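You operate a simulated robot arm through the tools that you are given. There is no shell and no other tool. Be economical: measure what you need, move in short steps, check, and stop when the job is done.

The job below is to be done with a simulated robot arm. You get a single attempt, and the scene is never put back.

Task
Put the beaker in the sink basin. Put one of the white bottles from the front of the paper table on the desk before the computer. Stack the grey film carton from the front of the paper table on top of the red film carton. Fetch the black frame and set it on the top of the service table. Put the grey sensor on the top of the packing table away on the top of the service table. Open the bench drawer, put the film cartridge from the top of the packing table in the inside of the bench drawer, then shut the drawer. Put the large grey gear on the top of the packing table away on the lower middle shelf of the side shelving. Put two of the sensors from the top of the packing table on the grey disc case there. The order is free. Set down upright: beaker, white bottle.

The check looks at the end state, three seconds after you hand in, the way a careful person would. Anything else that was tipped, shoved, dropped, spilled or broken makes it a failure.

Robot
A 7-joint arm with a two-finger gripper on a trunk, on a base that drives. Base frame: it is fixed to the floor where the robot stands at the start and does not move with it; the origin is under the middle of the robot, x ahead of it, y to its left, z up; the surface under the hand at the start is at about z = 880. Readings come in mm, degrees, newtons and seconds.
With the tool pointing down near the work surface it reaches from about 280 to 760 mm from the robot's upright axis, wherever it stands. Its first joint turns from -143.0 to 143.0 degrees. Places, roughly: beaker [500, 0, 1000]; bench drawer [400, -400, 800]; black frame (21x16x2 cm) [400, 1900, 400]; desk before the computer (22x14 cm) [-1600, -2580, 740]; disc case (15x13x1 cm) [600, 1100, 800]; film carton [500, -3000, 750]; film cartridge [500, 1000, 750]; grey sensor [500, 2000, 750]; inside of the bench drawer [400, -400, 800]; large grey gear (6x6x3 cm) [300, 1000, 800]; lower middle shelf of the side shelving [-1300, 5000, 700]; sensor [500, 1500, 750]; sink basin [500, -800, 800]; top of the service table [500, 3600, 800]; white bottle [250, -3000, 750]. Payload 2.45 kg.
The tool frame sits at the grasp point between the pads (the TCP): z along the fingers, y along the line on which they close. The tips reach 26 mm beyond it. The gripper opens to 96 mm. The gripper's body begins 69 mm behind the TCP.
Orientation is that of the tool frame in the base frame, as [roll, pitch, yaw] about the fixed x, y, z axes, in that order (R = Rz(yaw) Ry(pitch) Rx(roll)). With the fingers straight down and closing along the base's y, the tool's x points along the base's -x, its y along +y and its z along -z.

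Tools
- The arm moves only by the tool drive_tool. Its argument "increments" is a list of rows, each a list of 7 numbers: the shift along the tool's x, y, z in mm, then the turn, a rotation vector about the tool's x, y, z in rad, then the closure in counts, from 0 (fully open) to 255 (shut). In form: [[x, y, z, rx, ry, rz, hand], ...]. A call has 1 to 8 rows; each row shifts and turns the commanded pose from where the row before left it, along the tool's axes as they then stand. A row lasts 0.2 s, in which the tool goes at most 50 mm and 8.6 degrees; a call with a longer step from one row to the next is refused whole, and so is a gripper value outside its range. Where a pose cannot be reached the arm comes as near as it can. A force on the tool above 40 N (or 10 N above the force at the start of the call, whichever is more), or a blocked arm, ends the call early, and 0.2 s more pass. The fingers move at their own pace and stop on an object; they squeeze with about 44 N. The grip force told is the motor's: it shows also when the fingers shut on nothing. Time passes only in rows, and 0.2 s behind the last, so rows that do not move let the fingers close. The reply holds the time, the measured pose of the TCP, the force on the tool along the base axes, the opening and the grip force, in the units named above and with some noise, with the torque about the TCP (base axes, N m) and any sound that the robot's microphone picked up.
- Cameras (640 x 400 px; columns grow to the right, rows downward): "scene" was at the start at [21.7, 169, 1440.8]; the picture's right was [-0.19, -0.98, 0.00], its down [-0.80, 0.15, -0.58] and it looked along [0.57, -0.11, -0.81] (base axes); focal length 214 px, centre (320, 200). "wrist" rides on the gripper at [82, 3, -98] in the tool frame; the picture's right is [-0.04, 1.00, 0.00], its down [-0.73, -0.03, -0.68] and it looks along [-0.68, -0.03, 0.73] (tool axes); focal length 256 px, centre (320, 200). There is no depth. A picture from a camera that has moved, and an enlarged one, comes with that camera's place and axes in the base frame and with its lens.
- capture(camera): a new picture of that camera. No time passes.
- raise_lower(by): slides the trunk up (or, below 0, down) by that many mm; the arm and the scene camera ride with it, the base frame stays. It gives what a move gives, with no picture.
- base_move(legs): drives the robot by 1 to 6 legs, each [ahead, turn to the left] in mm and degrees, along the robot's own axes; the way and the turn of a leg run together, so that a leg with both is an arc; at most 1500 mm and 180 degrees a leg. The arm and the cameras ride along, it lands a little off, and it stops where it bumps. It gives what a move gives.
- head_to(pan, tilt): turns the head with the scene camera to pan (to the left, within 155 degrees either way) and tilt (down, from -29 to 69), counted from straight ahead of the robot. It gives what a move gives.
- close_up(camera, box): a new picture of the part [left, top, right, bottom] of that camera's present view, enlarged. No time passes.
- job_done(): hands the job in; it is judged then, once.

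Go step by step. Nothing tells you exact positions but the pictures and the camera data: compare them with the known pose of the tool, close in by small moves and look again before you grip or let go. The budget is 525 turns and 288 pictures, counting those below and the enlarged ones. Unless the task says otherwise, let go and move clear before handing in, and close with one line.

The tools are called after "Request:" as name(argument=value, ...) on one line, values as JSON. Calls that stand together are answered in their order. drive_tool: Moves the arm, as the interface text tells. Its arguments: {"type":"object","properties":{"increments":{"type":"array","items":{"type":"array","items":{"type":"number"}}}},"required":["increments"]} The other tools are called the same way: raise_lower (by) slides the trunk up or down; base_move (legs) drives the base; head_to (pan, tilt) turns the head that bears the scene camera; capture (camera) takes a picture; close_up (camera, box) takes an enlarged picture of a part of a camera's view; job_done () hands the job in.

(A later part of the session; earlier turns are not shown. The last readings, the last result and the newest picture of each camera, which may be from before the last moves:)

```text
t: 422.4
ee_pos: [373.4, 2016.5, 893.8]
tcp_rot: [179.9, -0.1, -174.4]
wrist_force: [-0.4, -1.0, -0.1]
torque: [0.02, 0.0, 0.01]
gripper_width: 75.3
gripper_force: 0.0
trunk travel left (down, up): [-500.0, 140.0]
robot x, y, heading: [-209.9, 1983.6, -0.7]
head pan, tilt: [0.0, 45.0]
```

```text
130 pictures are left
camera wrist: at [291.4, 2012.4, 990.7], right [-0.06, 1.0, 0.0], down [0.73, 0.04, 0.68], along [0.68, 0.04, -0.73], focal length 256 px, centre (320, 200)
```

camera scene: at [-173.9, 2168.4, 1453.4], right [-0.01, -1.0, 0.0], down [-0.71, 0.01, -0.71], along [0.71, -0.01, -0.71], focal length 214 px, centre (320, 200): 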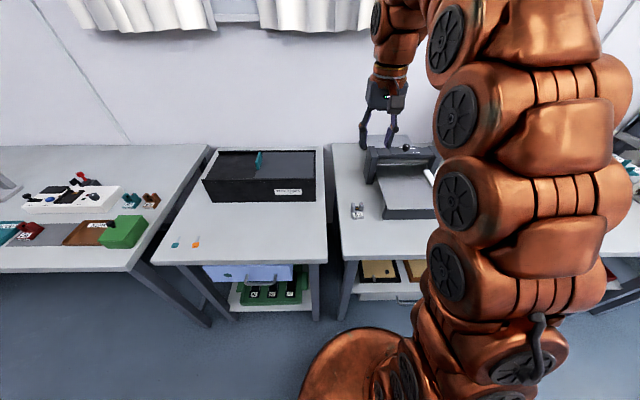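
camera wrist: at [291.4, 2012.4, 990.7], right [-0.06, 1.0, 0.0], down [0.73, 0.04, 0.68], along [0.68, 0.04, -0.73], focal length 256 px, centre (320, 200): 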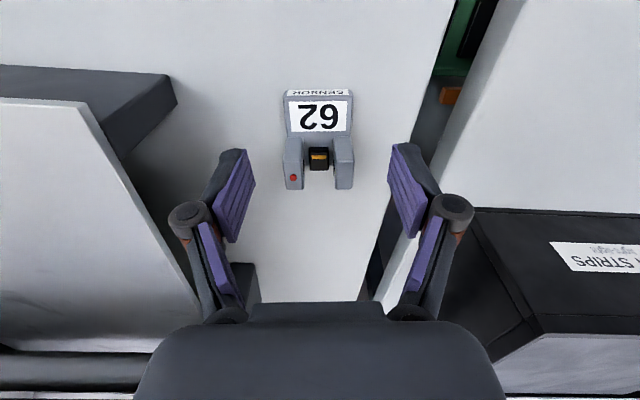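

It's centred. I'll descend, then grip.

Request:
drive_tool(increments=[[0, -1, 20, 0, 0, 0, 55], [0, 0, 17, 0, 0, 0, 55], [0, 0, 0, 0, 0, 0, 55], [0, 0, 0, 0, 0, 0, 255], [0, 0, 0, 0, 0, 0, 255], [0, 0, 0, 0, 0, 0, 255], [0, 0, 0, 0, 0, 0, 255]])

Request:
drive_tool(increments=[[0, 0, -20, 0, 0, 0, 255], [0, 0, -45, 0, 0, 0, 255], [0, 0, -45, 0, 0, 0, 255], [0, 0, -45, 0, 0, 0.06, 255], [0, 0, -45, 0, 0, 0.04, 255], [0, 0, -45, 0, 0, 0, 255], [0, 0, -20, 0, 0, 0, 255]])

Request:
capture(camera="wrist")

```text
t: 424.0
ee_pos: [372.6, 2017.4, 856.5]
tcp_rot: [-179.9, 0.1, -174.4]
wrist_force: [-0.8, -0.2, 3.1]
torque: [-0.03, 0.0, 0.02]
gripper_width: 43.0
gripper_force: 44.2
trunk travel left (down, up): [-500.0, 140.0]
robot x, y, heading: [-209.6, 1987.7, -0.8]
head pan, tilt: [0.0, 45.0]
```

```text
t: 425.6
ee_pos: [372.2, 2015.7, 1121.0]
tcp_rot: [-179.9, 0.2, 179.9]
wrist_force: [-0.1, 0.5, -0.5]
torque: [0.01, 0.06, 0.01]
gripper_width: 43.1
gripper_force: 43.5
trunk travel left (down, up): [-500.0, 140.0]
robot x, y, heading: [-208.6, 1988.3, -0.5]
head pan, tilt: [0.0, 45.0]
```

```text
129 pictures are left
camera wrist: at [290.4, 2018.4, 1218.2], right [0.04, 1.0, 0.0], down [0.73, -0.03, 0.68], along [0.68, -0.03, -0.73], focal length 256 px, centre (320, 200)
```

wrist: 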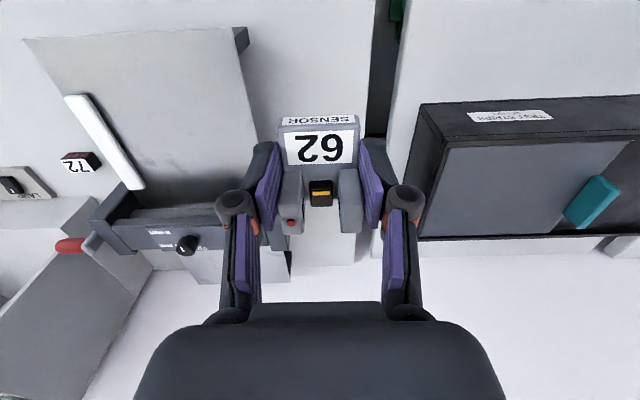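

The sensor is held. I'll carry it to the service table near y 3600.

Request:
base_move(legs=[[-300, 0], [0, 90.5], [1500, 0], [0, -90]])

Request:
head_to(pan=0, tilt=35)

Request:
capture(camera="scene")

Request:
capture(camera="wrist")

```text
t: 442.2
ee_pos: [94.9, 3543.2, 1119.9]
tcp_rot: [179.9, 0.2, -178.0]
wrist_force: [0.9, 0.7, -0.1]
torque: [-0.03, 0.01, -0.02]
gripper_width: 43.1
gripper_force: 43.8
trunk travel left (down, up): [-500.0, 140.0]
robot x, y, heading: [-482.8, 3491.6, 1.1]
head pan, tilt: [0.0, 45.0]
```

```text
t: 442.9
ee_pos: [94.8, 3543.0, 1120.4]
tcp_rot: [179.9, 0.0, -178.0]
wrist_force: [0.5, 0.0, -0.9]
torque: [-0.03, -0.02, -0.01]
gripper_width: 43.4
gripper_force: 44.2
trunk travel left (down, up): [-500.0, 140.0]
robot x, y, heading: [-482.2, 3494.1, 1.1]
head pan, tilt: [0.0, 35.0]
```

```text
128 pictures are left
camera scene: at [-449.1, 3676.5, 1468.2], right [0.02, -1.0, 0.0], down [-0.57, -0.01, -0.82], along [0.82, 0.02, -0.57], focal length 214 px, centre (320, 200)
```

scene: 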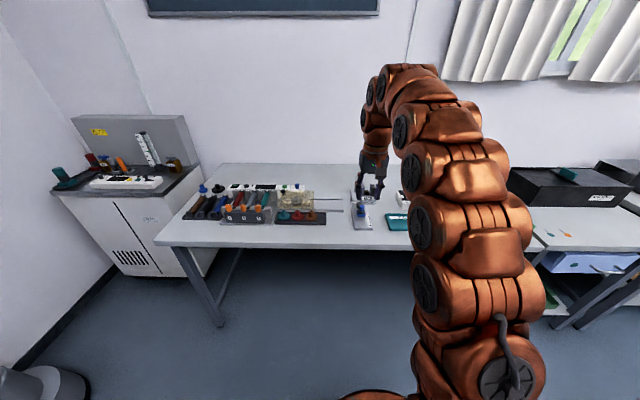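

```text
127 pictures are left
camera wrist: at [13.5, 3543.4, 1217.8], right [0.0, 1.0, 0.0], down [0.73, 0.0, 0.68], along [0.68, 0.0, -0.73], focal length 256 px, centre (320, 200)
```

wrist: 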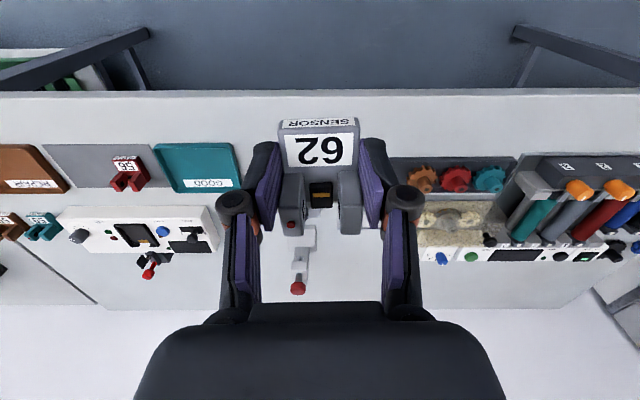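

I see the service table; I need free spots for the sensor and later the frame. I'll look around with the head from here.

Request:
close_up(camera="scene", box=[140, 150, 430, 270])

Request:
head_to(pan=-40, tilt=35)

Request:
capture(camera="scene")

```text
2.21 times, centred on (285, 210) of scene
camera zoom: at [-449.1, 3676.5, 1468.2], right [0.02, -1.0, 0.0], down [-0.57, -0.01, -0.82], along [0.82, 0.02, -0.57], focal length 473 px, centre (397, 178)
```

zoom: 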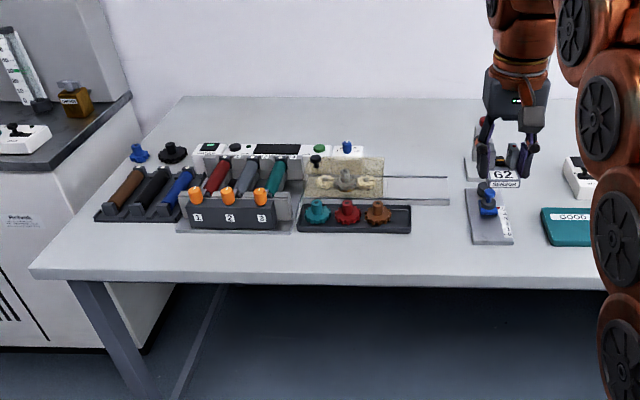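

```text
t: 444.0
ee_pos: [94.3, 3542.1, 1120.0]
tcp_rot: [179.9, 0.1, -178.0]
wrist_force: [-0.6, -0.1, 0.2]
torque: [-0.01, 0.04, 0.0]
gripper_width: 43.0
gripper_force: 44.2
trunk travel left (down, up): [-500.0, 140.0]
robot x, y, heading: [-482.2, 3492.7, 1.4]
head pan, tilt: [-40.0, 35.0]
```

```text
125 pictures are left
camera scene: at [-468.4, 3619.5, 1468.2], right [-0.62, -0.78, 0.0], down [-0.45, 0.36, -0.82], along [0.64, -0.51, -0.57], focal length 214 px, centre (320, 200)
```

scene: 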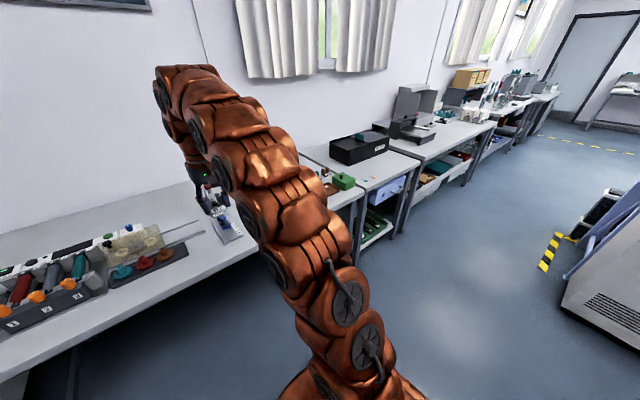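

There's a free gap at about (245, 3610) in front of the two rods, enough for the sensor, and a larger gap behind them for the frame. I'll move over the first spot.

Request:
base_move(legs=[[150, 0]])

Request:
drive_tool(increments=[[0, 32, 0, 0, 0, 0, 255], [0, 32, 30, 0, 0, 0, 255], [0, 0, 45, 0, 0, 0, 255]])

Request:
capture(camera="wrist")

Request:
head_to(pan=0, tilt=45)

Request:
capture(camera="scene")

```text
t: 445.4
ee_pos: [246.6, 3548.3, 1120.1]
tcp_rot: [180.0, 0.1, -177.9]
wrist_force: [-0.1, 0.0, -1.5]
torque: [-0.03, 0.01, 0.0]
gripper_width: 43.1
gripper_force: 44.4
trunk travel left (down, up): [-500.0, 140.0]
robot x, y, heading: [-329.1, 3497.6, 1.3]
head pan, tilt: [-40.0, 35.0]
```

```text
t: 446.2
ee_pos: [245.5, 3612.2, 1046.5]
tcp_rot: [180.0, 0.3, -177.8]
wrist_force: [-0.4, 0.5, -0.5]
torque: [0.0, 0.01, 0.03]
gripper_width: 43.2
gripper_force: 43.4
trunk travel left (down, up): [-500.0, 140.0]
robot x, y, heading: [-331.7, 3495.1, 1.4]
head pan, tilt: [-40.0, 35.0]
```

```text
124 pictures are left
camera wrist: at [163.6, 3613.6, 1144.0], right [0.0, 1.0, 0.0], down [0.73, 0.0, 0.68], along [0.68, 0.0, -0.73], focal length 256 px, centre (320, 200)
```

wrist: 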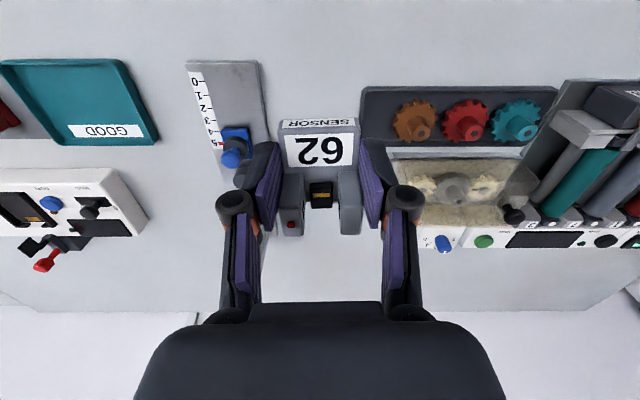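

```text
t: 447.2
ee_pos: [245.6, 3613.1, 1046.6]
tcp_rot: [-180.0, 0.2, -177.8]
wrist_force: [0.0, 0.1, -0.6]
torque: [-0.01, -0.01, -0.04]
gripper_width: 43.1
gripper_force: 44.1
trunk travel left (down, up): [-500.0, 140.0]
robot x, y, heading: [-331.4, 3494.7, 1.4]
head pan, tilt: [0.0, 45.0]
```

```text
123 pictures are left
camera scene: at [-304.4, 3680.0, 1453.4], right [0.02, -1.0, 0.0], down [-0.71, -0.02, -0.71], along [0.71, 0.02, -0.71], focal length 214 px, centre (320, 200)
```

scene: 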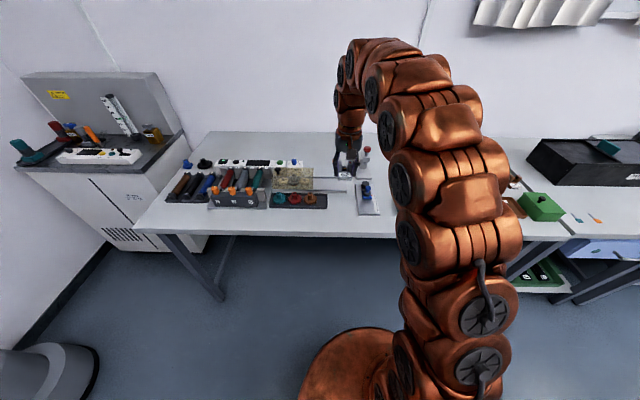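

The spot between the ruler mat and the tray, slightly toward the front at (222, 3605), is free. I'll descend there.

Request:
drive_tool(increments=[[24, -8, 20, 0, 0, 0, 255], [0, 0, 45, 0, 0, 0, 255], [0, 0, 45, 0, 0, 0, 255], [0, 0, 40, 0, 0, 0, 255], [0, 0, 0, 0, 0, 0, 255]])

Request:
capture(camera="wrist")

```text
t: 448.4
ee_pos: [220.9, 3601.1, 895.1]
tcp_rot: [179.9, 0.1, -177.7]
wrist_force: [0.4, -0.1, 0.4]
torque: [-0.01, 0.02, 0.0]
gripper_width: 42.9
gripper_force: 44.2
trunk travel left (down, up): [-500.0, 140.0]
robot x, y, heading: [-331.1, 3496.9, 1.3]
head pan, tilt: [0.0, 45.0]
```

```text
122 pictures are left
camera wrist: at [139.2, 3601.8, 992.9], right [0.0, 1.0, 0.0], down [0.73, 0.0, 0.68], along [0.68, 0.0, -0.73], focal length 256 px, centre (320, 200)
```

wrist: 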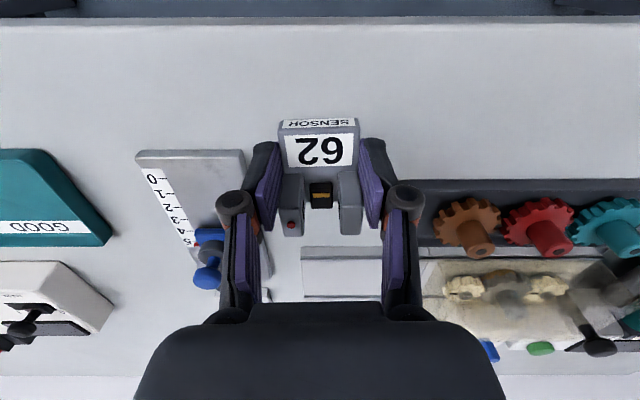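

The spot looks clear. I'll lower to contact.

Request:
drive_tool(increments=[[0, 0, 20, 0, 0, 0, 255], [0, 0, 15, 0, 0, 0, 255], [0, 0, 0, 0, 0, 0, 255]])

Request:
drive_tool(increments=[[0, 0, 4, 0, 0, 0, 255], [0, 0, 4, 0, 0, 0, 255], [0, 0, 0, 0, 0, 0, 255]])

Request:
drive_tool(increments=[[0, 0, 4, 0, 0, 0, 255], [0, 0, 4, 0, 0, 0, 255], [0, 0, 0, 0, 0, 0, 255]])

Request:
capture(camera="wrist")

```text
t: 449.2
ee_pos: [220.9, 3602.7, 858.8]
tcp_rot: [179.9, 0.1, -177.8]
wrist_force: [-0.6, 0.3, -0.1]
torque: [0.03, 0.0, 0.01]
gripper_width: 43.1
gripper_force: 44.3
trunk travel left (down, up): [-500.0, 140.0]
robot x, y, heading: [-330.2, 3496.4, 1.3]
head pan, tilt: [0.0, 45.0]
```

```text
t: 450.0
ee_pos: [221.0, 3603.9, 853.7]
tcp_rot: [179.9, 0.4, -177.9]
wrist_force: [2.6, -0.9, 37.1]
torque: [-0.02, -0.23, -0.01]
gripper_width: 43.5
gripper_force: 44.2
trunk travel left (down, up): [-500.0, 140.0]
robot x, y, heading: [-331.3, 3490.7, 1.3]
head pan, tilt: [0.0, 45.0]
```

```text
t: 451.0
ee_pos: [221.3, 3602.4, 845.2]
tcp_rot: [179.9, 0.3, -177.8]
wrist_force: [-7.3, -1.8, 22.0]
torque: [-0.13, 0.52, 0.01]
gripper_width: 42.8
gripper_force: 44.3
trunk travel left (down, up): [-500.0, 140.0]
robot x, y, heading: [-328.8, 3496.9, 1.5]
head pan, tilt: [0.0, 45.0]
stopped in row 3: the force on the tool passed its limit at 47 N (the readings are from after the stop); the commanded pose is now the measured one
```

```text
121 pictures are left
camera wrist: at [139.1, 3603.4, 942.4], right [0.0, 1.0, 0.0], down [0.73, 0.0, 0.68], along [0.68, 0.0, -0.73], focal length 256 px, centre (320, 200)
```

wrist: 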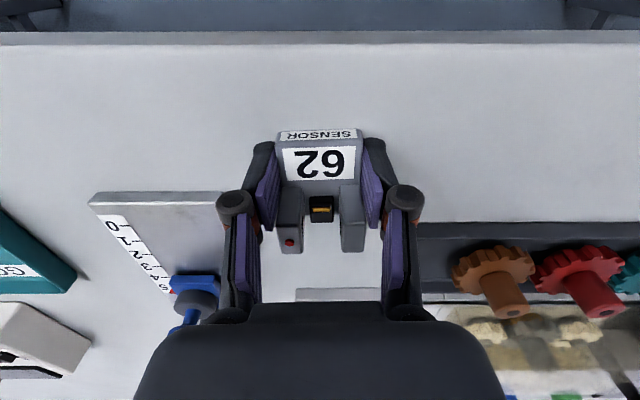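

It's on the table. I'll release and lift away.

Request:
drive_tool(increments=[[0, 0, -3, 0, 0, 0, 255], [0, 0, 0, 0, 0, 0, 150], [0, 0, 0, 0, 0, 0, 90], [0, 0, 0, 0, 0, 0, 90], [0, 0, -20, 0, 0, 0, 90], [0, 0, -45, 0, 0, 0, 90], [0, 0, -45, 0, 0, 0, 60], [0, 0, -45, 0, 0, 0, 0]])

Request:
drive_tool(increments=[[0, 0, -45, 0, 0, 0, 0], [0, 0, -45, 0, 0, 0, 0], [0, -45, -15, 0, 0, 0, 0], [0, -45, 0, 0, 0, 0, 0]])

Request:
capture(camera="wrist")

Request:
capture(camera="scene")

```text
t: 452.8
ee_pos: [220.2, 3601.9, 1001.8]
tcp_rot: [179.9, 0.3, -177.9]
wrist_force: [0.2, -0.3, -1.0]
torque: [0.01, 0.01, 0.0]
gripper_width: 95.7
gripper_force: 0.1
trunk travel left (down, up): [-500.0, 140.0]
robot x, y, heading: [-332.0, 3493.6, 1.3]
head pan, tilt: [0.0, 45.0]
```

```text
t: 453.8
ee_pos: [226.1, 3514.2, 1106.5]
tcp_rot: [179.9, 0.2, -177.9]
wrist_force: [0.1, 0.3, 0.9]
torque: [-0.02, 0.0, 0.01]
gripper_width: 95.7
gripper_force: 0.2
trunk travel left (down, up): [-500.0, 140.0]
robot x, y, heading: [-333.5, 3495.4, 1.2]
head pan, tilt: [0.0, 45.0]
```

```text
120 pictures are left
camera wrist: at [143.6, 3514.8, 1204.8], right [0.0, 1.0, 0.0], down [0.73, 0.0, 0.68], along [0.68, 0.0, -0.73], focal length 256 px, centre (320, 200)
```

wrist: 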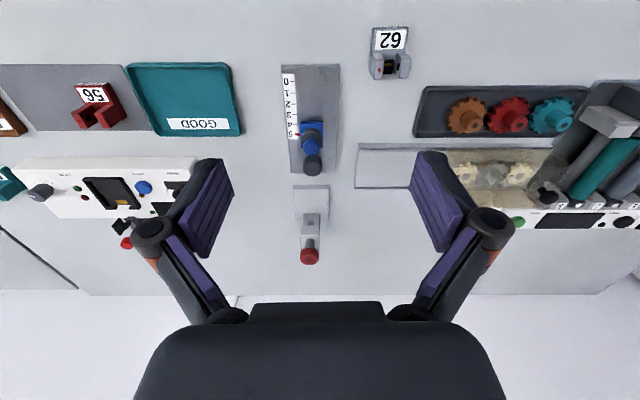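

```text
119 pictures are left
camera scene: at [-304.5, 3680.6, 1453.3], right [0.03, -1.0, 0.0], down [-0.71, -0.02, -0.71], along [0.71, 0.02, -0.71], focal length 214 px, centre (320, 200)
```

scene: 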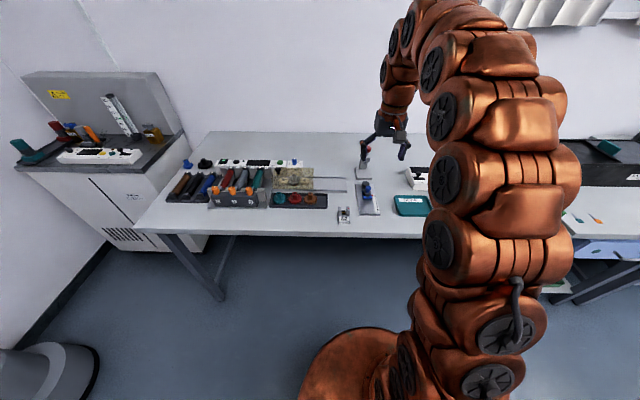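

The sensor is set down well. Next is the black frame on the packing table's lower shelf near (376, 1862, 400), so I'll drive there and look.

Request:
base_move(legs=[[-200, 0], [0, -91], [1400, 0], [220, 0], [0, 90]])

Request:
raise_lower(by=-400)

Request:
head_to(pan=0, tilt=35)

Request:
capture(camera="scene")

```text
t: 470.9
ee_pos: [52.7, 1866.4, 1107.2]
tcp_rot: [179.9, 0.1, -179.7]
wrist_force: [0.4, -0.2, -0.4]
torque: [0.03, 0.0, 0.01]
gripper_width: 96.2
gripper_force: 0.1
trunk travel left (down, up): [-500.0, 140.0]
robot x, y, heading: [-506.2, 1867.7, -0.6]
head pan, tilt: [0.0, 45.0]
```

```text
t: 474.7
ee_pos: [51.9, 1866.7, 707.0]
tcp_rot: [179.8, 0.2, -179.8]
wrist_force: [0.0, 0.1, -0.7]
torque: [0.01, -0.01, 0.01]
gripper_width: 95.9
gripper_force: 0.0
trunk travel left (down, up): [-100.0, 540.0]
robot x, y, heading: [-504.5, 1866.2, -0.3]
head pan, tilt: [0.0, 45.0]
```

```text
t: 475.4
ee_pos: [51.9, 1865.6, 706.9]
tcp_rot: [179.9, 0.1, -179.8]
wrist_force: [0.3, -0.4, 0.3]
torque: [-0.03, 0.0, -0.01]
gripper_width: 95.8
gripper_force: 0.1
trunk travel left (down, up): [-100.0, 540.0]
robot x, y, heading: [-505.2, 1866.2, -0.6]
head pan, tilt: [0.0, 35.0]
```

```text
118 pictures are left
camera scene: at [-464.7, 2050.9, 1068.2], right [-0.01, -1.0, 0.0], down [-0.57, 0.01, -0.82], along [0.82, -0.01, -0.57], focal length 214 px, centre (320, 200)
```

scene: 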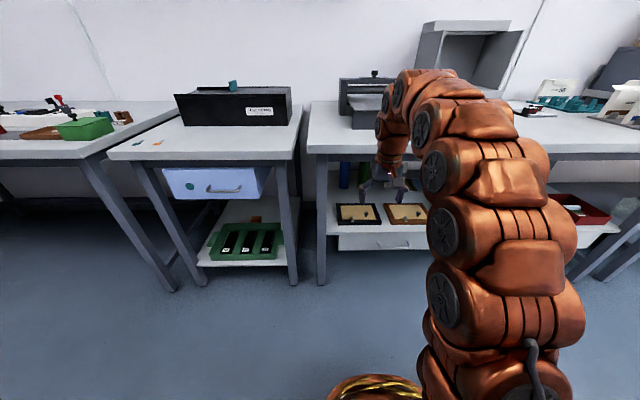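

Request:
close_up(camera="scene", box=[310, 130, 450, 260])

Request:
capture(camera="wrist")

```text
3.08 times, centred on (380, 195) of scene
camera zoom: at [-464.7, 2050.9, 1068.2], right [-0.01, -1.0, 0.0], down [-0.57, 0.01, -0.82], along [0.82, -0.01, -0.57], focal length 660 px, centre (135, 215)
```

zoom: 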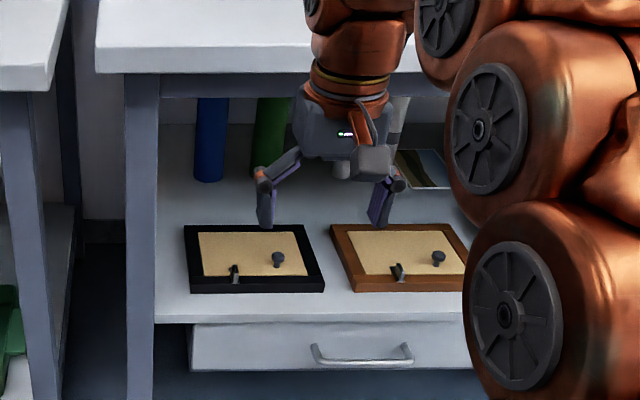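

```text
116 pictures are left
camera wrist: at [-29.4, 1869.8, 804.7], right [0.04, 1.0, 0.0], down [0.73, -0.03, 0.68], along [0.68, -0.02, -0.73], focal length 256 px, centre (320, 200)
```

wrist: 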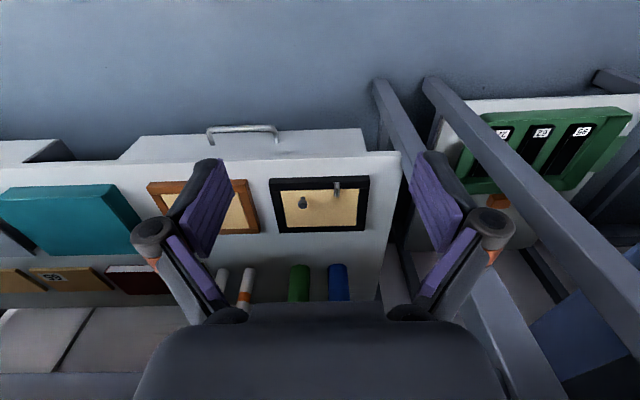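

The black frame has a knob and a front tab. I need a close look, so I'll zoom in from both cameras.

Request:
close_up(camera="wrist", box=[250, 160, 390, 250])

Request:
close_up(camera="scene", box=[330, 190, 390, 235])

```text
4.44 times, centred on (320, 205) of wrist
camera zoom: at [-29.4, 1869.8, 804.7], right [0.04, 1.0, 0.0], down [0.73, -0.03, 0.68], along [0.68, -0.02, -0.73], focal length 1138 px, centre (320, 178)
```

zoom: 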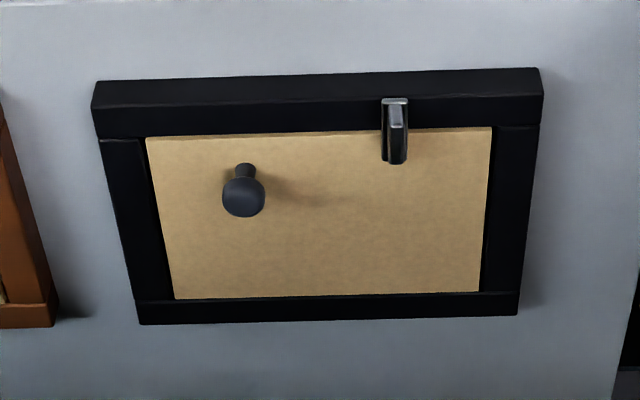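

```text
8.89 times, centred on (360, 212) of scene
camera zoom: at [-464.7, 2050.9, 1068.2], right [-0.01, -1.0, 0.0], down [-0.57, 0.01, -0.82], along [0.82, -0.01, -0.57], focal length 1906 px, centre (-36, 89)
```

zoom: 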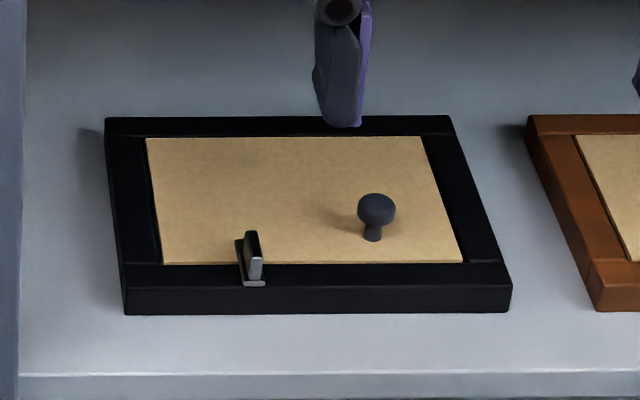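

The frame has a mushroom knob near its middle, at about (332, 1822, 425), which I can grip. I'll tilt the tool about 35° forward so the arm fits under the tabletop, and lower the trunk fully.

Request:
drive_tool(increments=[[0, 0, 0, 0, -0.125, 0, 80], [0, 0, 0, 0, -0.125, 0, 80], [0, 0, 0, 0, -0.125, 0, 80], [0, 0, 0, 0, -0.125, 0, 80], [0, 0, 0, 0, -0.11, 0, 80]])

Request:
raise_lower(by=-100)

Request:
capture(camera="scene")

Request:
capture(camera="wrist")

```text
t: 476.6
ee_pos: [50.4, 1866.3, 706.8]
tcp_rot: [179.9, 35.2, -179.9]
wrist_force: [0.1, 0.0, 0.3]
torque: [-0.01, -0.01, -0.03]
gripper_width: 65.9
gripper_force: 0.1
trunk travel left (down, up): [-100.0, 540.0]
robot x, y, heading: [-506.9, 1866.8, -0.3]
head pan, tilt: [0.0, 35.0]
```

```text
t: 478.0
ee_pos: [51.4, 1866.0, 608.1]
tcp_rot: [179.9, 35.1, -179.9]
wrist_force: [0.1, 0.4, -0.8]
torque: [0.01, 0.0, -0.05]
gripper_width: 65.9
gripper_force: 0.0
trunk travel left (down, up): [0.0, 640.0]
robot x, y, heading: [-507.7, 1868.7, -0.3]
head pan, tilt: [0.0, 35.0]
```

```text
113 pictures are left
camera scene: at [-464.7, 2050.8, 968.3], right [-0.01, -1.0, 0.0], down [-0.57, 0.01, -0.82], along [0.82, -0.01, -0.57], focal length 214 px, centre (320, 200)
```

scene: 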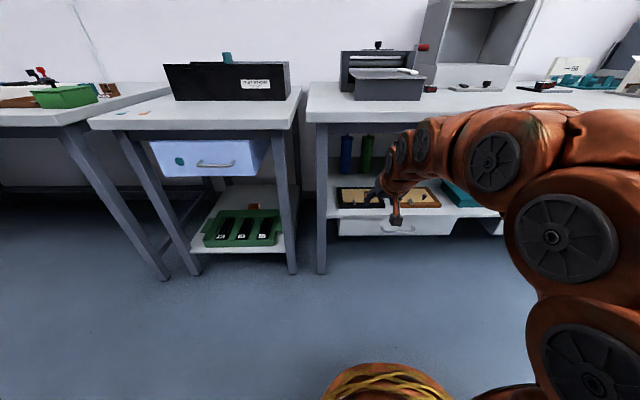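

```text
112 pictures are left
camera wrist: at [-71.1, 1869.6, 639.9], right [0.03, 1.0, 0.02], down [0.21, -0.03, 0.98], along [0.98, -0.02, -0.21], focal length 256 px, centre (320, 200)
```

wrist: 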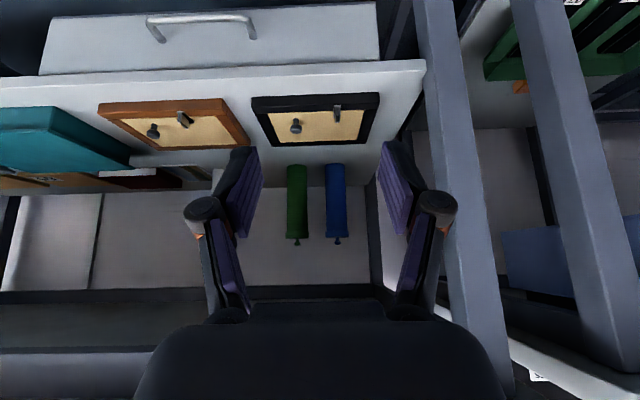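

The arm is low with its elbow to the right. I'll pitch 5° more, lower the hand to z ≈ 445 in front of the shelf, and shift to the knob's y.

Request:
drive_tool(increments=[[0, -14, 0, 0, -0.087, 0, 80], [26.5, -14, 31.6, 0, 0, 0, 80], [26.5, -14, 31.6, 0, 0, 0, 80], [26.5, 0, 31.6, 0, 0, 0, 80], [26.5, 0, 31.6, 0, 0, 0, 80], [0, 0, 0, 0, 0, 0, 80]])

Request:
capture(camera="wrist")

Request:
capture(camera="scene")

```text
t: 479.4
ee_pos: [51.6, 1825.5, 442.2]
tcp_rot: [179.9, 40.1, -179.9]
wrist_force: [0.2, 0.0, 0.0]
torque: [-0.04, -0.01, -0.03]
gripper_width: 65.9
gripper_force: 0.0
trunk travel left (down, up): [0.0, 640.0]
robot x, y, heading: [-504.1, 1869.2, -0.6]
head pan, tilt: [0.0, 35.0]
```

```text
111 pictures are left
camera wrist: at [-74.6, 1829.1, 464.1], right [0.03, 1.0, 0.03], down [0.12, -0.03, 0.99], along [0.99, -0.02, -0.12], focal length 256 px, centre (320, 200)
```

wrist: 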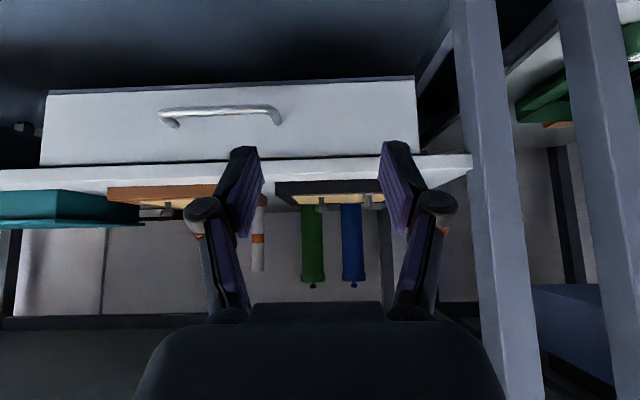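

```text
110 pictures are left
camera scene: at [-464.7, 2050.8, 968.3], right [-0.01, -1.0, 0.0], down [-0.57, 0.01, -0.82], along [0.82, -0.01, -0.57], focal length 214 px, centre (320, 200)
```

scene: 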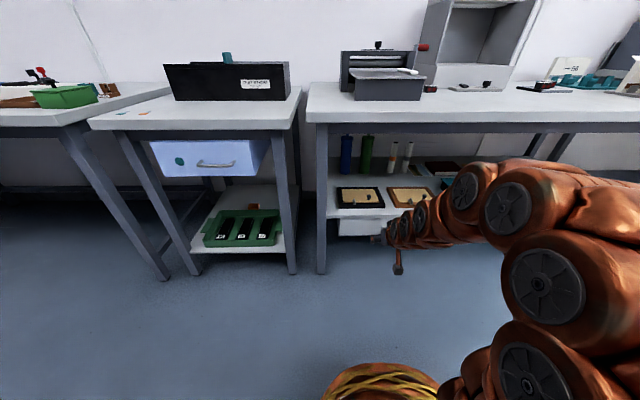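

The hand is at knob height in front of the shelf. I'll raise it by 15 mm, drive 195 mm ahead and check.

Request:
drive_tool(increments=[[-9.6, 0, -11.5, 0, 0, 0, 80], [0, 0, 0, 0, 0, 0, 80]])

Request:
base_move(legs=[[195, 0]])

Request:
capture(camera="wrist")

Request:
capture(camera="scene")

```text
t: 480.0
ee_pos: [49.4, 1825.4, 457.7]
tcp_rot: [179.9, 40.0, -179.8]
wrist_force: [0.1, 0.2, 0.3]
torque: [-0.01, 0.0, 0.03]
gripper_width: 66.0
gripper_force: 0.1
trunk travel left (down, up): [0.0, 640.0]
robot x, y, heading: [-506.1, 1871.6, -0.6]
head pan, tilt: [0.0, 35.0]
```

```text
t: 481.6
ee_pos: [247.2, 1824.7, 457.1]
tcp_rot: [179.9, 39.9, -179.8]
wrist_force: [0.4, -0.5, 0.6]
torque: [0.0, 0.01, -0.01]
gripper_width: 65.8
gripper_force: 0.1
trunk travel left (down, up): [0.0, 640.0]
robot x, y, heading: [-311.4, 1869.2, -0.7]
head pan, tilt: [0.0, 35.0]
```

```text
109 pictures are left
camera wrist: at [122.2, 1828.0, 479.5], right [0.03, 1.0, 0.03], down [0.12, -0.03, 0.99], along [0.99, -0.02, -0.12], focal length 256 px, centre (320, 200)
```

wrist: 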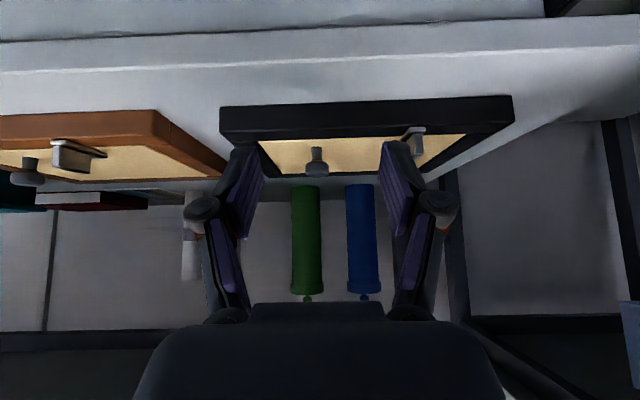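

```text
108 pictures are left
camera scene: at [-268.0, 2049.1, 968.2], right [-0.01, -1.0, 0.0], down [-0.57, 0.0, -0.82], along [0.82, -0.01, -0.57], focal length 214 px, centre (320, 200)
```

scene: 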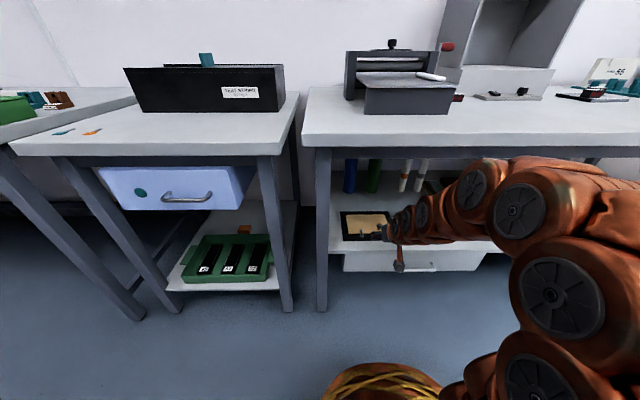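

The knob head is at about z 427, roughly (331, 1822). I'll move in 45 mm and look again.

Request:
drive_tool(increments=[[-17, -1, 14.5, 0, 0, 0, 80], [-17.5, -1, 14.5, 0, 0, 0, 80], [0, 0, 0, 0, 0, 0, 80]])

Request:
close_up(camera="wrist", box=[200, 80, 440, 240])

Request:
close_up(camera="scene", box=[310, 180, 450, 280])

```text
t: 482.4
ee_pos: [293.6, 1824.4, 457.1]
tcp_rot: [179.9, 40.0, -179.8]
wrist_force: [0.6, -0.6, 0.0]
torque: [0.03, -0.03, 0.0]
gripper_width: 65.6
gripper_force: 0.0
trunk travel left (down, up): [0.0, 640.0]
robot x, y, heading: [-306.9, 1868.8, -0.8]
head pan, tilt: [0.0, 35.0]
```

```text
2.50 times, centred on (320, 160) of wrist
camera zoom: at [168.1, 1827.0, 478.4], right [0.03, 1.0, 0.03], down [0.12, -0.03, 0.99], along [0.99, -0.02, -0.12], focal length 640 px, centre (320, 300)
```

zoom: 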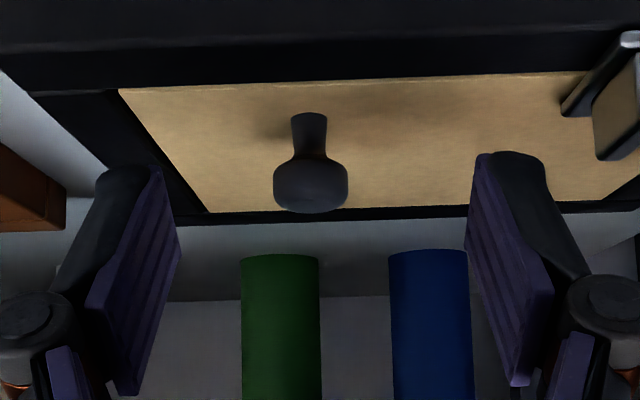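

```text
4.00 times, centred on (380, 230) of scene
camera zoom: at [-268.0, 2049.1, 968.2], right [-0.01, -1.0, 0.0], down [-0.57, 0.0, -0.82], along [0.82, -0.01, -0.57], focal length 858 px, centre (80, 80)
```

zoom: 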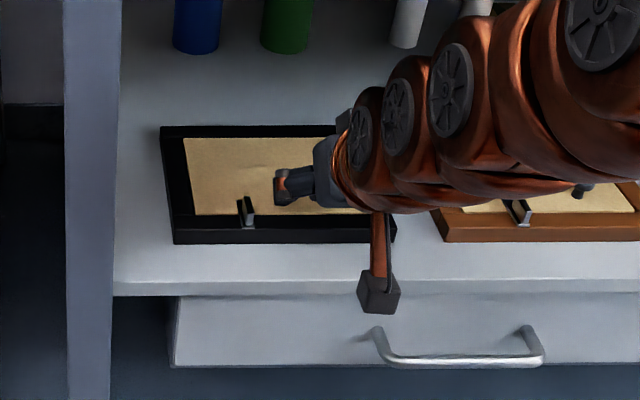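

The knob is well framed. I'll make the final approach so the pads straddle the knob head just above the cork.

Request:
drive_tool(increments=[[-6, -3, 15, 0, 0, 0, 80], [-5.6, 0, 12, 0, 0, 0, 80], [0, 0, 3.5, 0, 0, 0, 80], [0, 0, 0, 0, 0, 0, 80]])

Request:
close_up(camera="wrist", box=[200, 80, 440, 240])

```text
t: 483.4
ee_pos: [320.4, 1820.9, 439.6]
tcp_rot: [179.9, 40.2, -179.8]
wrist_force: [0.2, 0.0, -0.2]
torque: [0.0, 0.0, 0.02]
gripper_width: 65.9
gripper_force: 0.1
trunk travel left (down, up): [0.0, 640.0]
robot x, y, heading: [-308.9, 1868.3, -0.6]
head pan, tilt: [0.0, 35.0]
```

```text
2.50 times, centred on (320, 160) of wrist
camera zoom: at [196.0, 1824.1, 462.1], right [0.03, 1.0, 0.03], down [0.12, -0.03, 0.99], along [0.99, -0.02, -0.12], focal length 640 px, centre (320, 300)
```

zoom: 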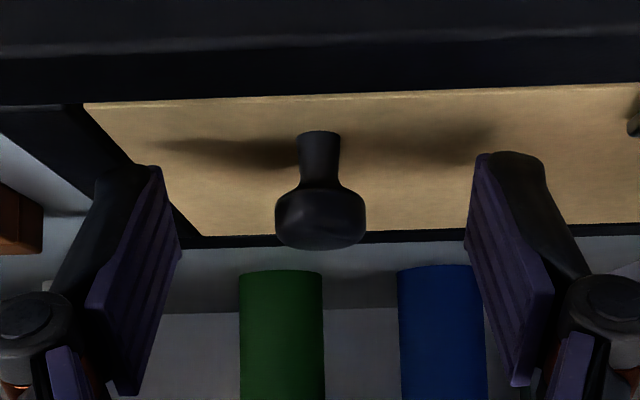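

The knob head sits between the pads. I'll close on it.

Request:
drive_tool(increments=[[0, 0, 0, 0, 0, 0, 160], [0, 0, 0, 0, 0, 0, 255], [0, 0, 0, 0, 0, 0, 255], [0, 0, 0, 0, 0, 0, 255], [0, 0, 0, 0, 0, 0, 255]])

Request:
close_up(camera="wrist", box=[200, 80, 440, 240])

```text
t: 484.6
ee_pos: [321.1, 1821.3, 441.5]
tcp_rot: [179.9, 40.1, -179.7]
wrist_force: [-0.8, -0.4, 0.5]
torque: [0.05, -0.05, -0.02]
gripper_width: 18.7
gripper_force: 43.6
trunk travel left (down, up): [0.0, 640.0]
robot x, y, heading: [-305.0, 1868.1, -0.3]
head pan, tilt: [0.0, 35.0]
```

```text
2.50 times, centred on (320, 160) of wrist
camera zoom: at [196.0, 1824.1, 462.2], right [0.03, 1.0, 0.03], down [0.12, -0.03, 0.99], along [0.99, -0.02, -0.12], focal length 640 px, centre (320, 300)
```

zoom: 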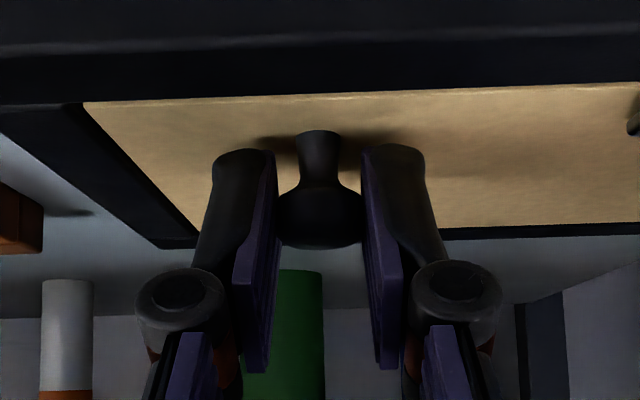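

Firmly on the knob at 18.7 mm. I'll lift gently by 15 mm and check that the frame stays level.

Request:
drive_tool(increments=[[-3.2, 0, -3.8, 0, 0, 0, 255], [-3.2, 0, -3.8, 0, 0, 0, 255], [-3.2, 0, -3.8, 0, 0, 0, 255], [0, 0, 0, 0, 0, 0, 255]])

Request:
capture(camera="wrist")

Request:
close_up(camera="scene", box=[310, 180, 450, 280])

```text
t: 485.6
ee_pos: [321.1, 1820.1, 455.6]
tcp_rot: [179.8, 40.0, -179.8]
wrist_force: [0.2, -0.4, -5.0]
torque: [-0.21, 0.21, 0.01]
gripper_width: 18.1
gripper_force: 44.3
trunk travel left (down, up): [0.0, 640.0]
robot x, y, heading: [-306.6, 1866.2, -0.8]
head pan, tilt: [0.0, 35.0]
```

```text
103 pictures are left
camera wrist: at [196.2, 1823.4, 477.9], right [0.03, 1.0, 0.03], down [0.12, -0.03, 0.99], along [0.99, -0.02, -0.12], focal length 256 px, centre (320, 200)
```

wrist: 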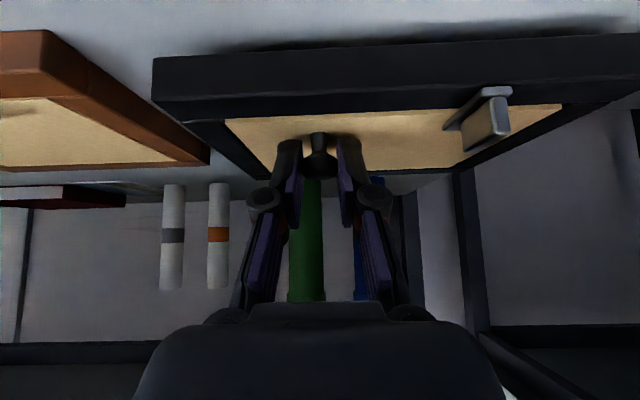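

```text
4.00 times, centred on (380, 230) of scene
camera zoom: at [-267.9, 2049.1, 968.2], right [-0.01, -1.0, 0.0], down [-0.57, 0.0, -0.82], along [0.82, -0.01, -0.57], focal length 858 px, centre (80, 80)
```

zoom: 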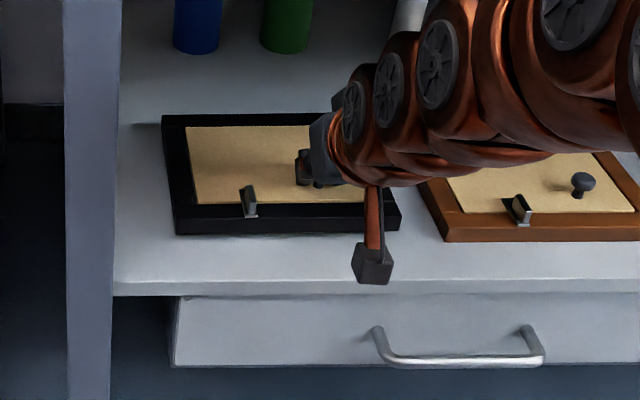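

It holds, about 5 N. I'll raise another 25 mm and back out from under the table.

Request:
drive_tool(increments=[[-5, 0, -6, 0, 0, 0, 255], [-5, 0, -6, 0, 0, 0, 255], [-5, 0, -6, 0, 0, 0, 255], [0, 0, 0, 0, 0, 0, 255]])

Request:
capture(camera="wrist")

Request:
base_move(legs=[[-330, 0]])

Request:
capture(camera="scene")

```text
t: 486.6
ee_pos: [320.0, 1819.7, 480.3]
tcp_rot: [180.0, 40.2, -179.8]
wrist_force: [-0.3, 0.1, -4.0]
torque: [-0.16, 0.18, 0.02]
gripper_width: 18.4
gripper_force: 43.4
trunk travel left (down, up): [0.0, 640.0]
robot x, y, heading: [-307.1, 1862.8, -0.4]
head pan, tilt: [0.0, 35.0]
```

```text
101 pictures are left
camera wrist: at [194.6, 1822.6, 502.1], right [0.03, 1.0, 0.03], down [0.12, -0.03, 0.99], along [0.99, -0.02, -0.12], focal length 256 px, centre (320, 200)
```

wrist: 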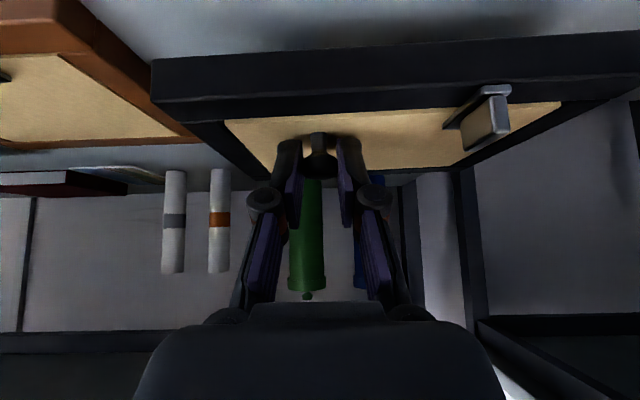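

```text
t: 488.6
ee_pos: [35.6, 1824.8, 481.3]
tcp_rot: [179.9, 40.4, -179.4]
wrist_force: [0.4, -0.4, -3.4]
torque: [-0.19, 0.18, -0.03]
gripper_width: 18.5
gripper_force: 43.7
trunk travel left (down, up): [0.0, 640.0]
robot x, y, heading: [-595.1, 1870.2, 0.0]
head pan, tilt: [0.0, 35.0]
stopped in leg 1: the robot was blocked; the commanded pose is now the measured one
```

```text
100 pictures are left
camera scene: at [-554.0, 2050.9, 968.2], right [0.0, -1.0, 0.0], down [-0.57, 0.0, -0.82], along [0.82, 0.0, -0.57], focal length 214 px, centre (320, 200)
```

scene: 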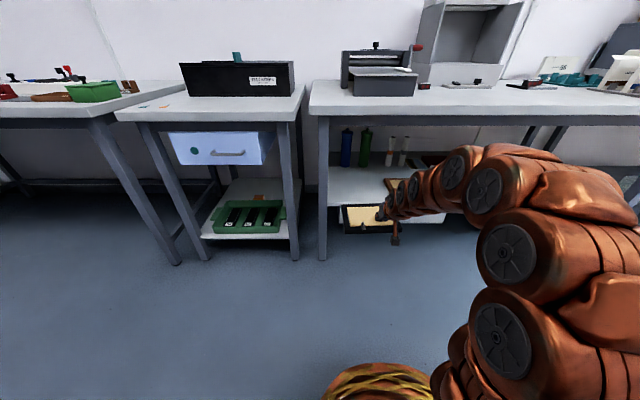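

The base bumped something behind at x −595, but the frame is clear of the table. I'll look behind to check for any damage.

Request:
head_to(pan=150, tilt=40)

Request:
capture(camera="scene")

Request:
head_to(pan=-150, tilt=40)

Request:
capture(camera="scene")

```text
t: 490.9
ee_pos: [35.4, 1824.8, 481.5]
tcp_rot: [179.9, 40.3, -179.3]
wrist_force: [-0.4, 0.3, -4.3]
torque: [-0.12, 0.24, -0.03]
gripper_width: 18.4
gripper_force: 43.6
trunk travel left (down, up): [0.0, 640.0]
robot x, y, heading: [-595.6, 1868.2, -0.2]
head pan, tilt: [150.0, 40.0]
```

```text
99 pictures are left
camera scene: at [-715.7, 2093.6, 960.7], right [0.5, 0.87, 0.0], down [0.56, -0.32, -0.77], along [-0.66, 0.38, -0.64], focal length 214 px, centre (320, 200)
```

scene: 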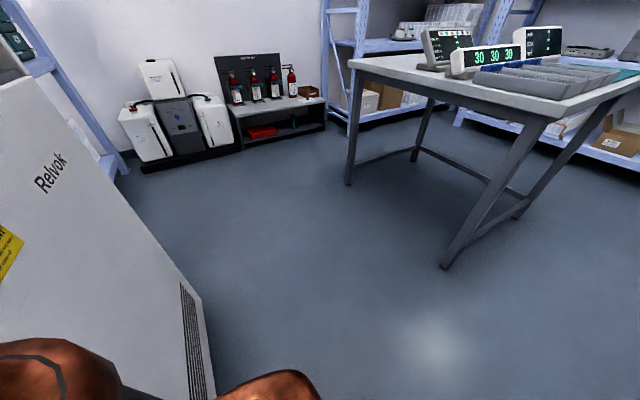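

```text
t: 495.0
ee_pos: [34.8, 1824.7, 481.5]
tcp_rot: [179.9, 40.3, -179.3]
wrist_force: [-1.0, 0.6, -4.5]
torque: [-0.17, 0.22, 0.01]
gripper_width: 18.3
gripper_force: 44.4
trunk travel left (down, up): [0.0, 640.0]
robot x, y, heading: [-592.6, 1866.1, -0.1]
head pan, tilt: [-150.0, 40.0]
```

```text
98 pictures are left
camera scene: at [-715.8, 2008.6, 960.7], right [-0.5, 0.87, 0.0], down [0.56, 0.32, -0.77], along [-0.66, -0.38, -0.64], focal length 214 px, centre (320, 200)
```

scene: 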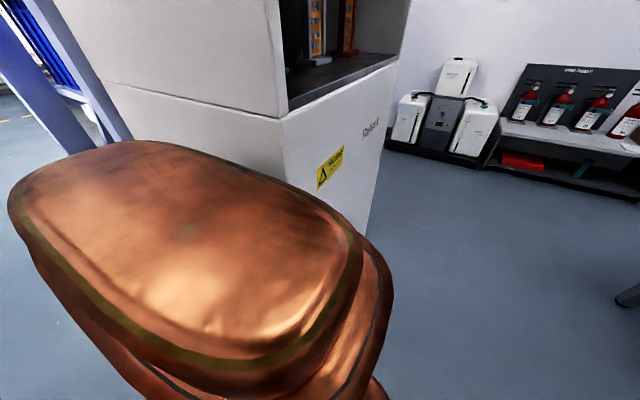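

It was just a heavy cabinet, unmoved. I'll retract the arm by 100 mm so the frame clears the table edge, then raise the trunk.

Request:
drive_tool(increments=[[26, 0, -21, 0, 0, 0, 255], [26, 0, -21, 0, 0, 0, 255], [26, 0, -21, 0, 0, 0, 255], [0, 0, 0, 0, 0, 0, 255]])

Request:
raise_lower(by=250)

Request:
head_to(pan=0, tilt=35)

Request:
capture(camera="scene")

Request:
capture(camera="wrist")

```text
t: 496.0
ee_pos: [-66.1, 1822.6, 477.7]
tcp_rot: [179.9, 40.3, -179.4]
wrist_force: [-0.6, -0.1, -5.1]
torque: [-0.16, 0.23, 0.0]
gripper_width: 18.5
gripper_force: 43.4
trunk travel left (down, up): [0.0, 640.0]
robot x, y, heading: [-595.5, 1871.5, -0.0]
head pan, tilt: [-150.0, 40.0]
```

```text
t: 498.6
ee_pos: [-65.9, 1822.9, 728.9]
tcp_rot: [180.0, 40.3, -179.4]
wrist_force: [0.3, -0.7, -5.2]
torque: [-0.13, 0.21, 0.01]
gripper_width: 18.1
gripper_force: 43.5
trunk travel left (down, up): [-250.0, 390.0]
robot x, y, heading: [-593.6, 1867.1, 0.1]
head pan, tilt: [-150.0, 40.0]
```

```text
t: 500.9
ee_pos: [-65.8, 1823.9, 729.1]
tcp_rot: [179.9, 40.2, -179.4]
wrist_force: [0.1, -0.2, -4.6]
torque: [-0.15, 0.2, -0.05]
gripper_width: 18.0
gripper_force: 43.3
trunk travel left (down, up): [-250.0, 390.0]
robot x, y, heading: [-592.6, 1871.5, -0.1]
head pan, tilt: [0.0, 35.0]
```

```text
97 pictures are left
camera scene: at [-554.1, 2050.9, 1218.2], right [0.0, -1.0, 0.0], down [-0.57, 0.0, -0.82], along [0.82, 0.0, -0.57], focal length 214 px, centre (320, 200)
```

scene: 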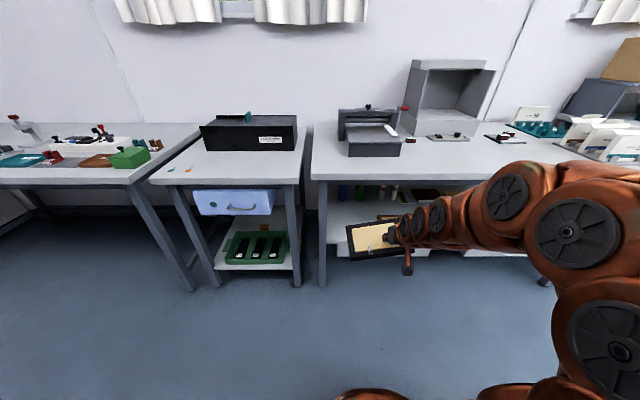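

```text
96 pictures are left
camera wrist: at [-191.4, 1825.1, 750.2], right [0.02, 1.0, 0.03], down [0.12, -0.03, 0.99], along [0.99, -0.02, -0.12], focal length 256 px, centre (320, 200)
```

wrist: 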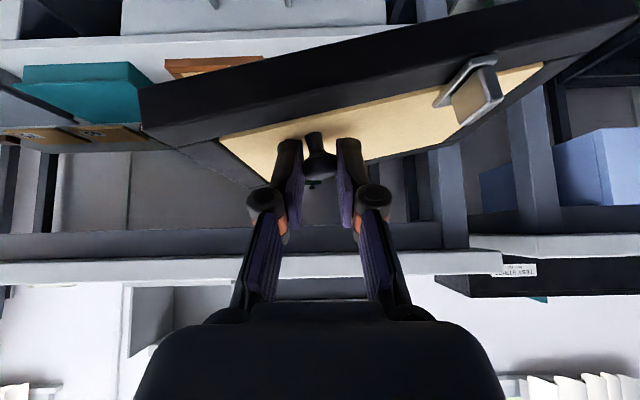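

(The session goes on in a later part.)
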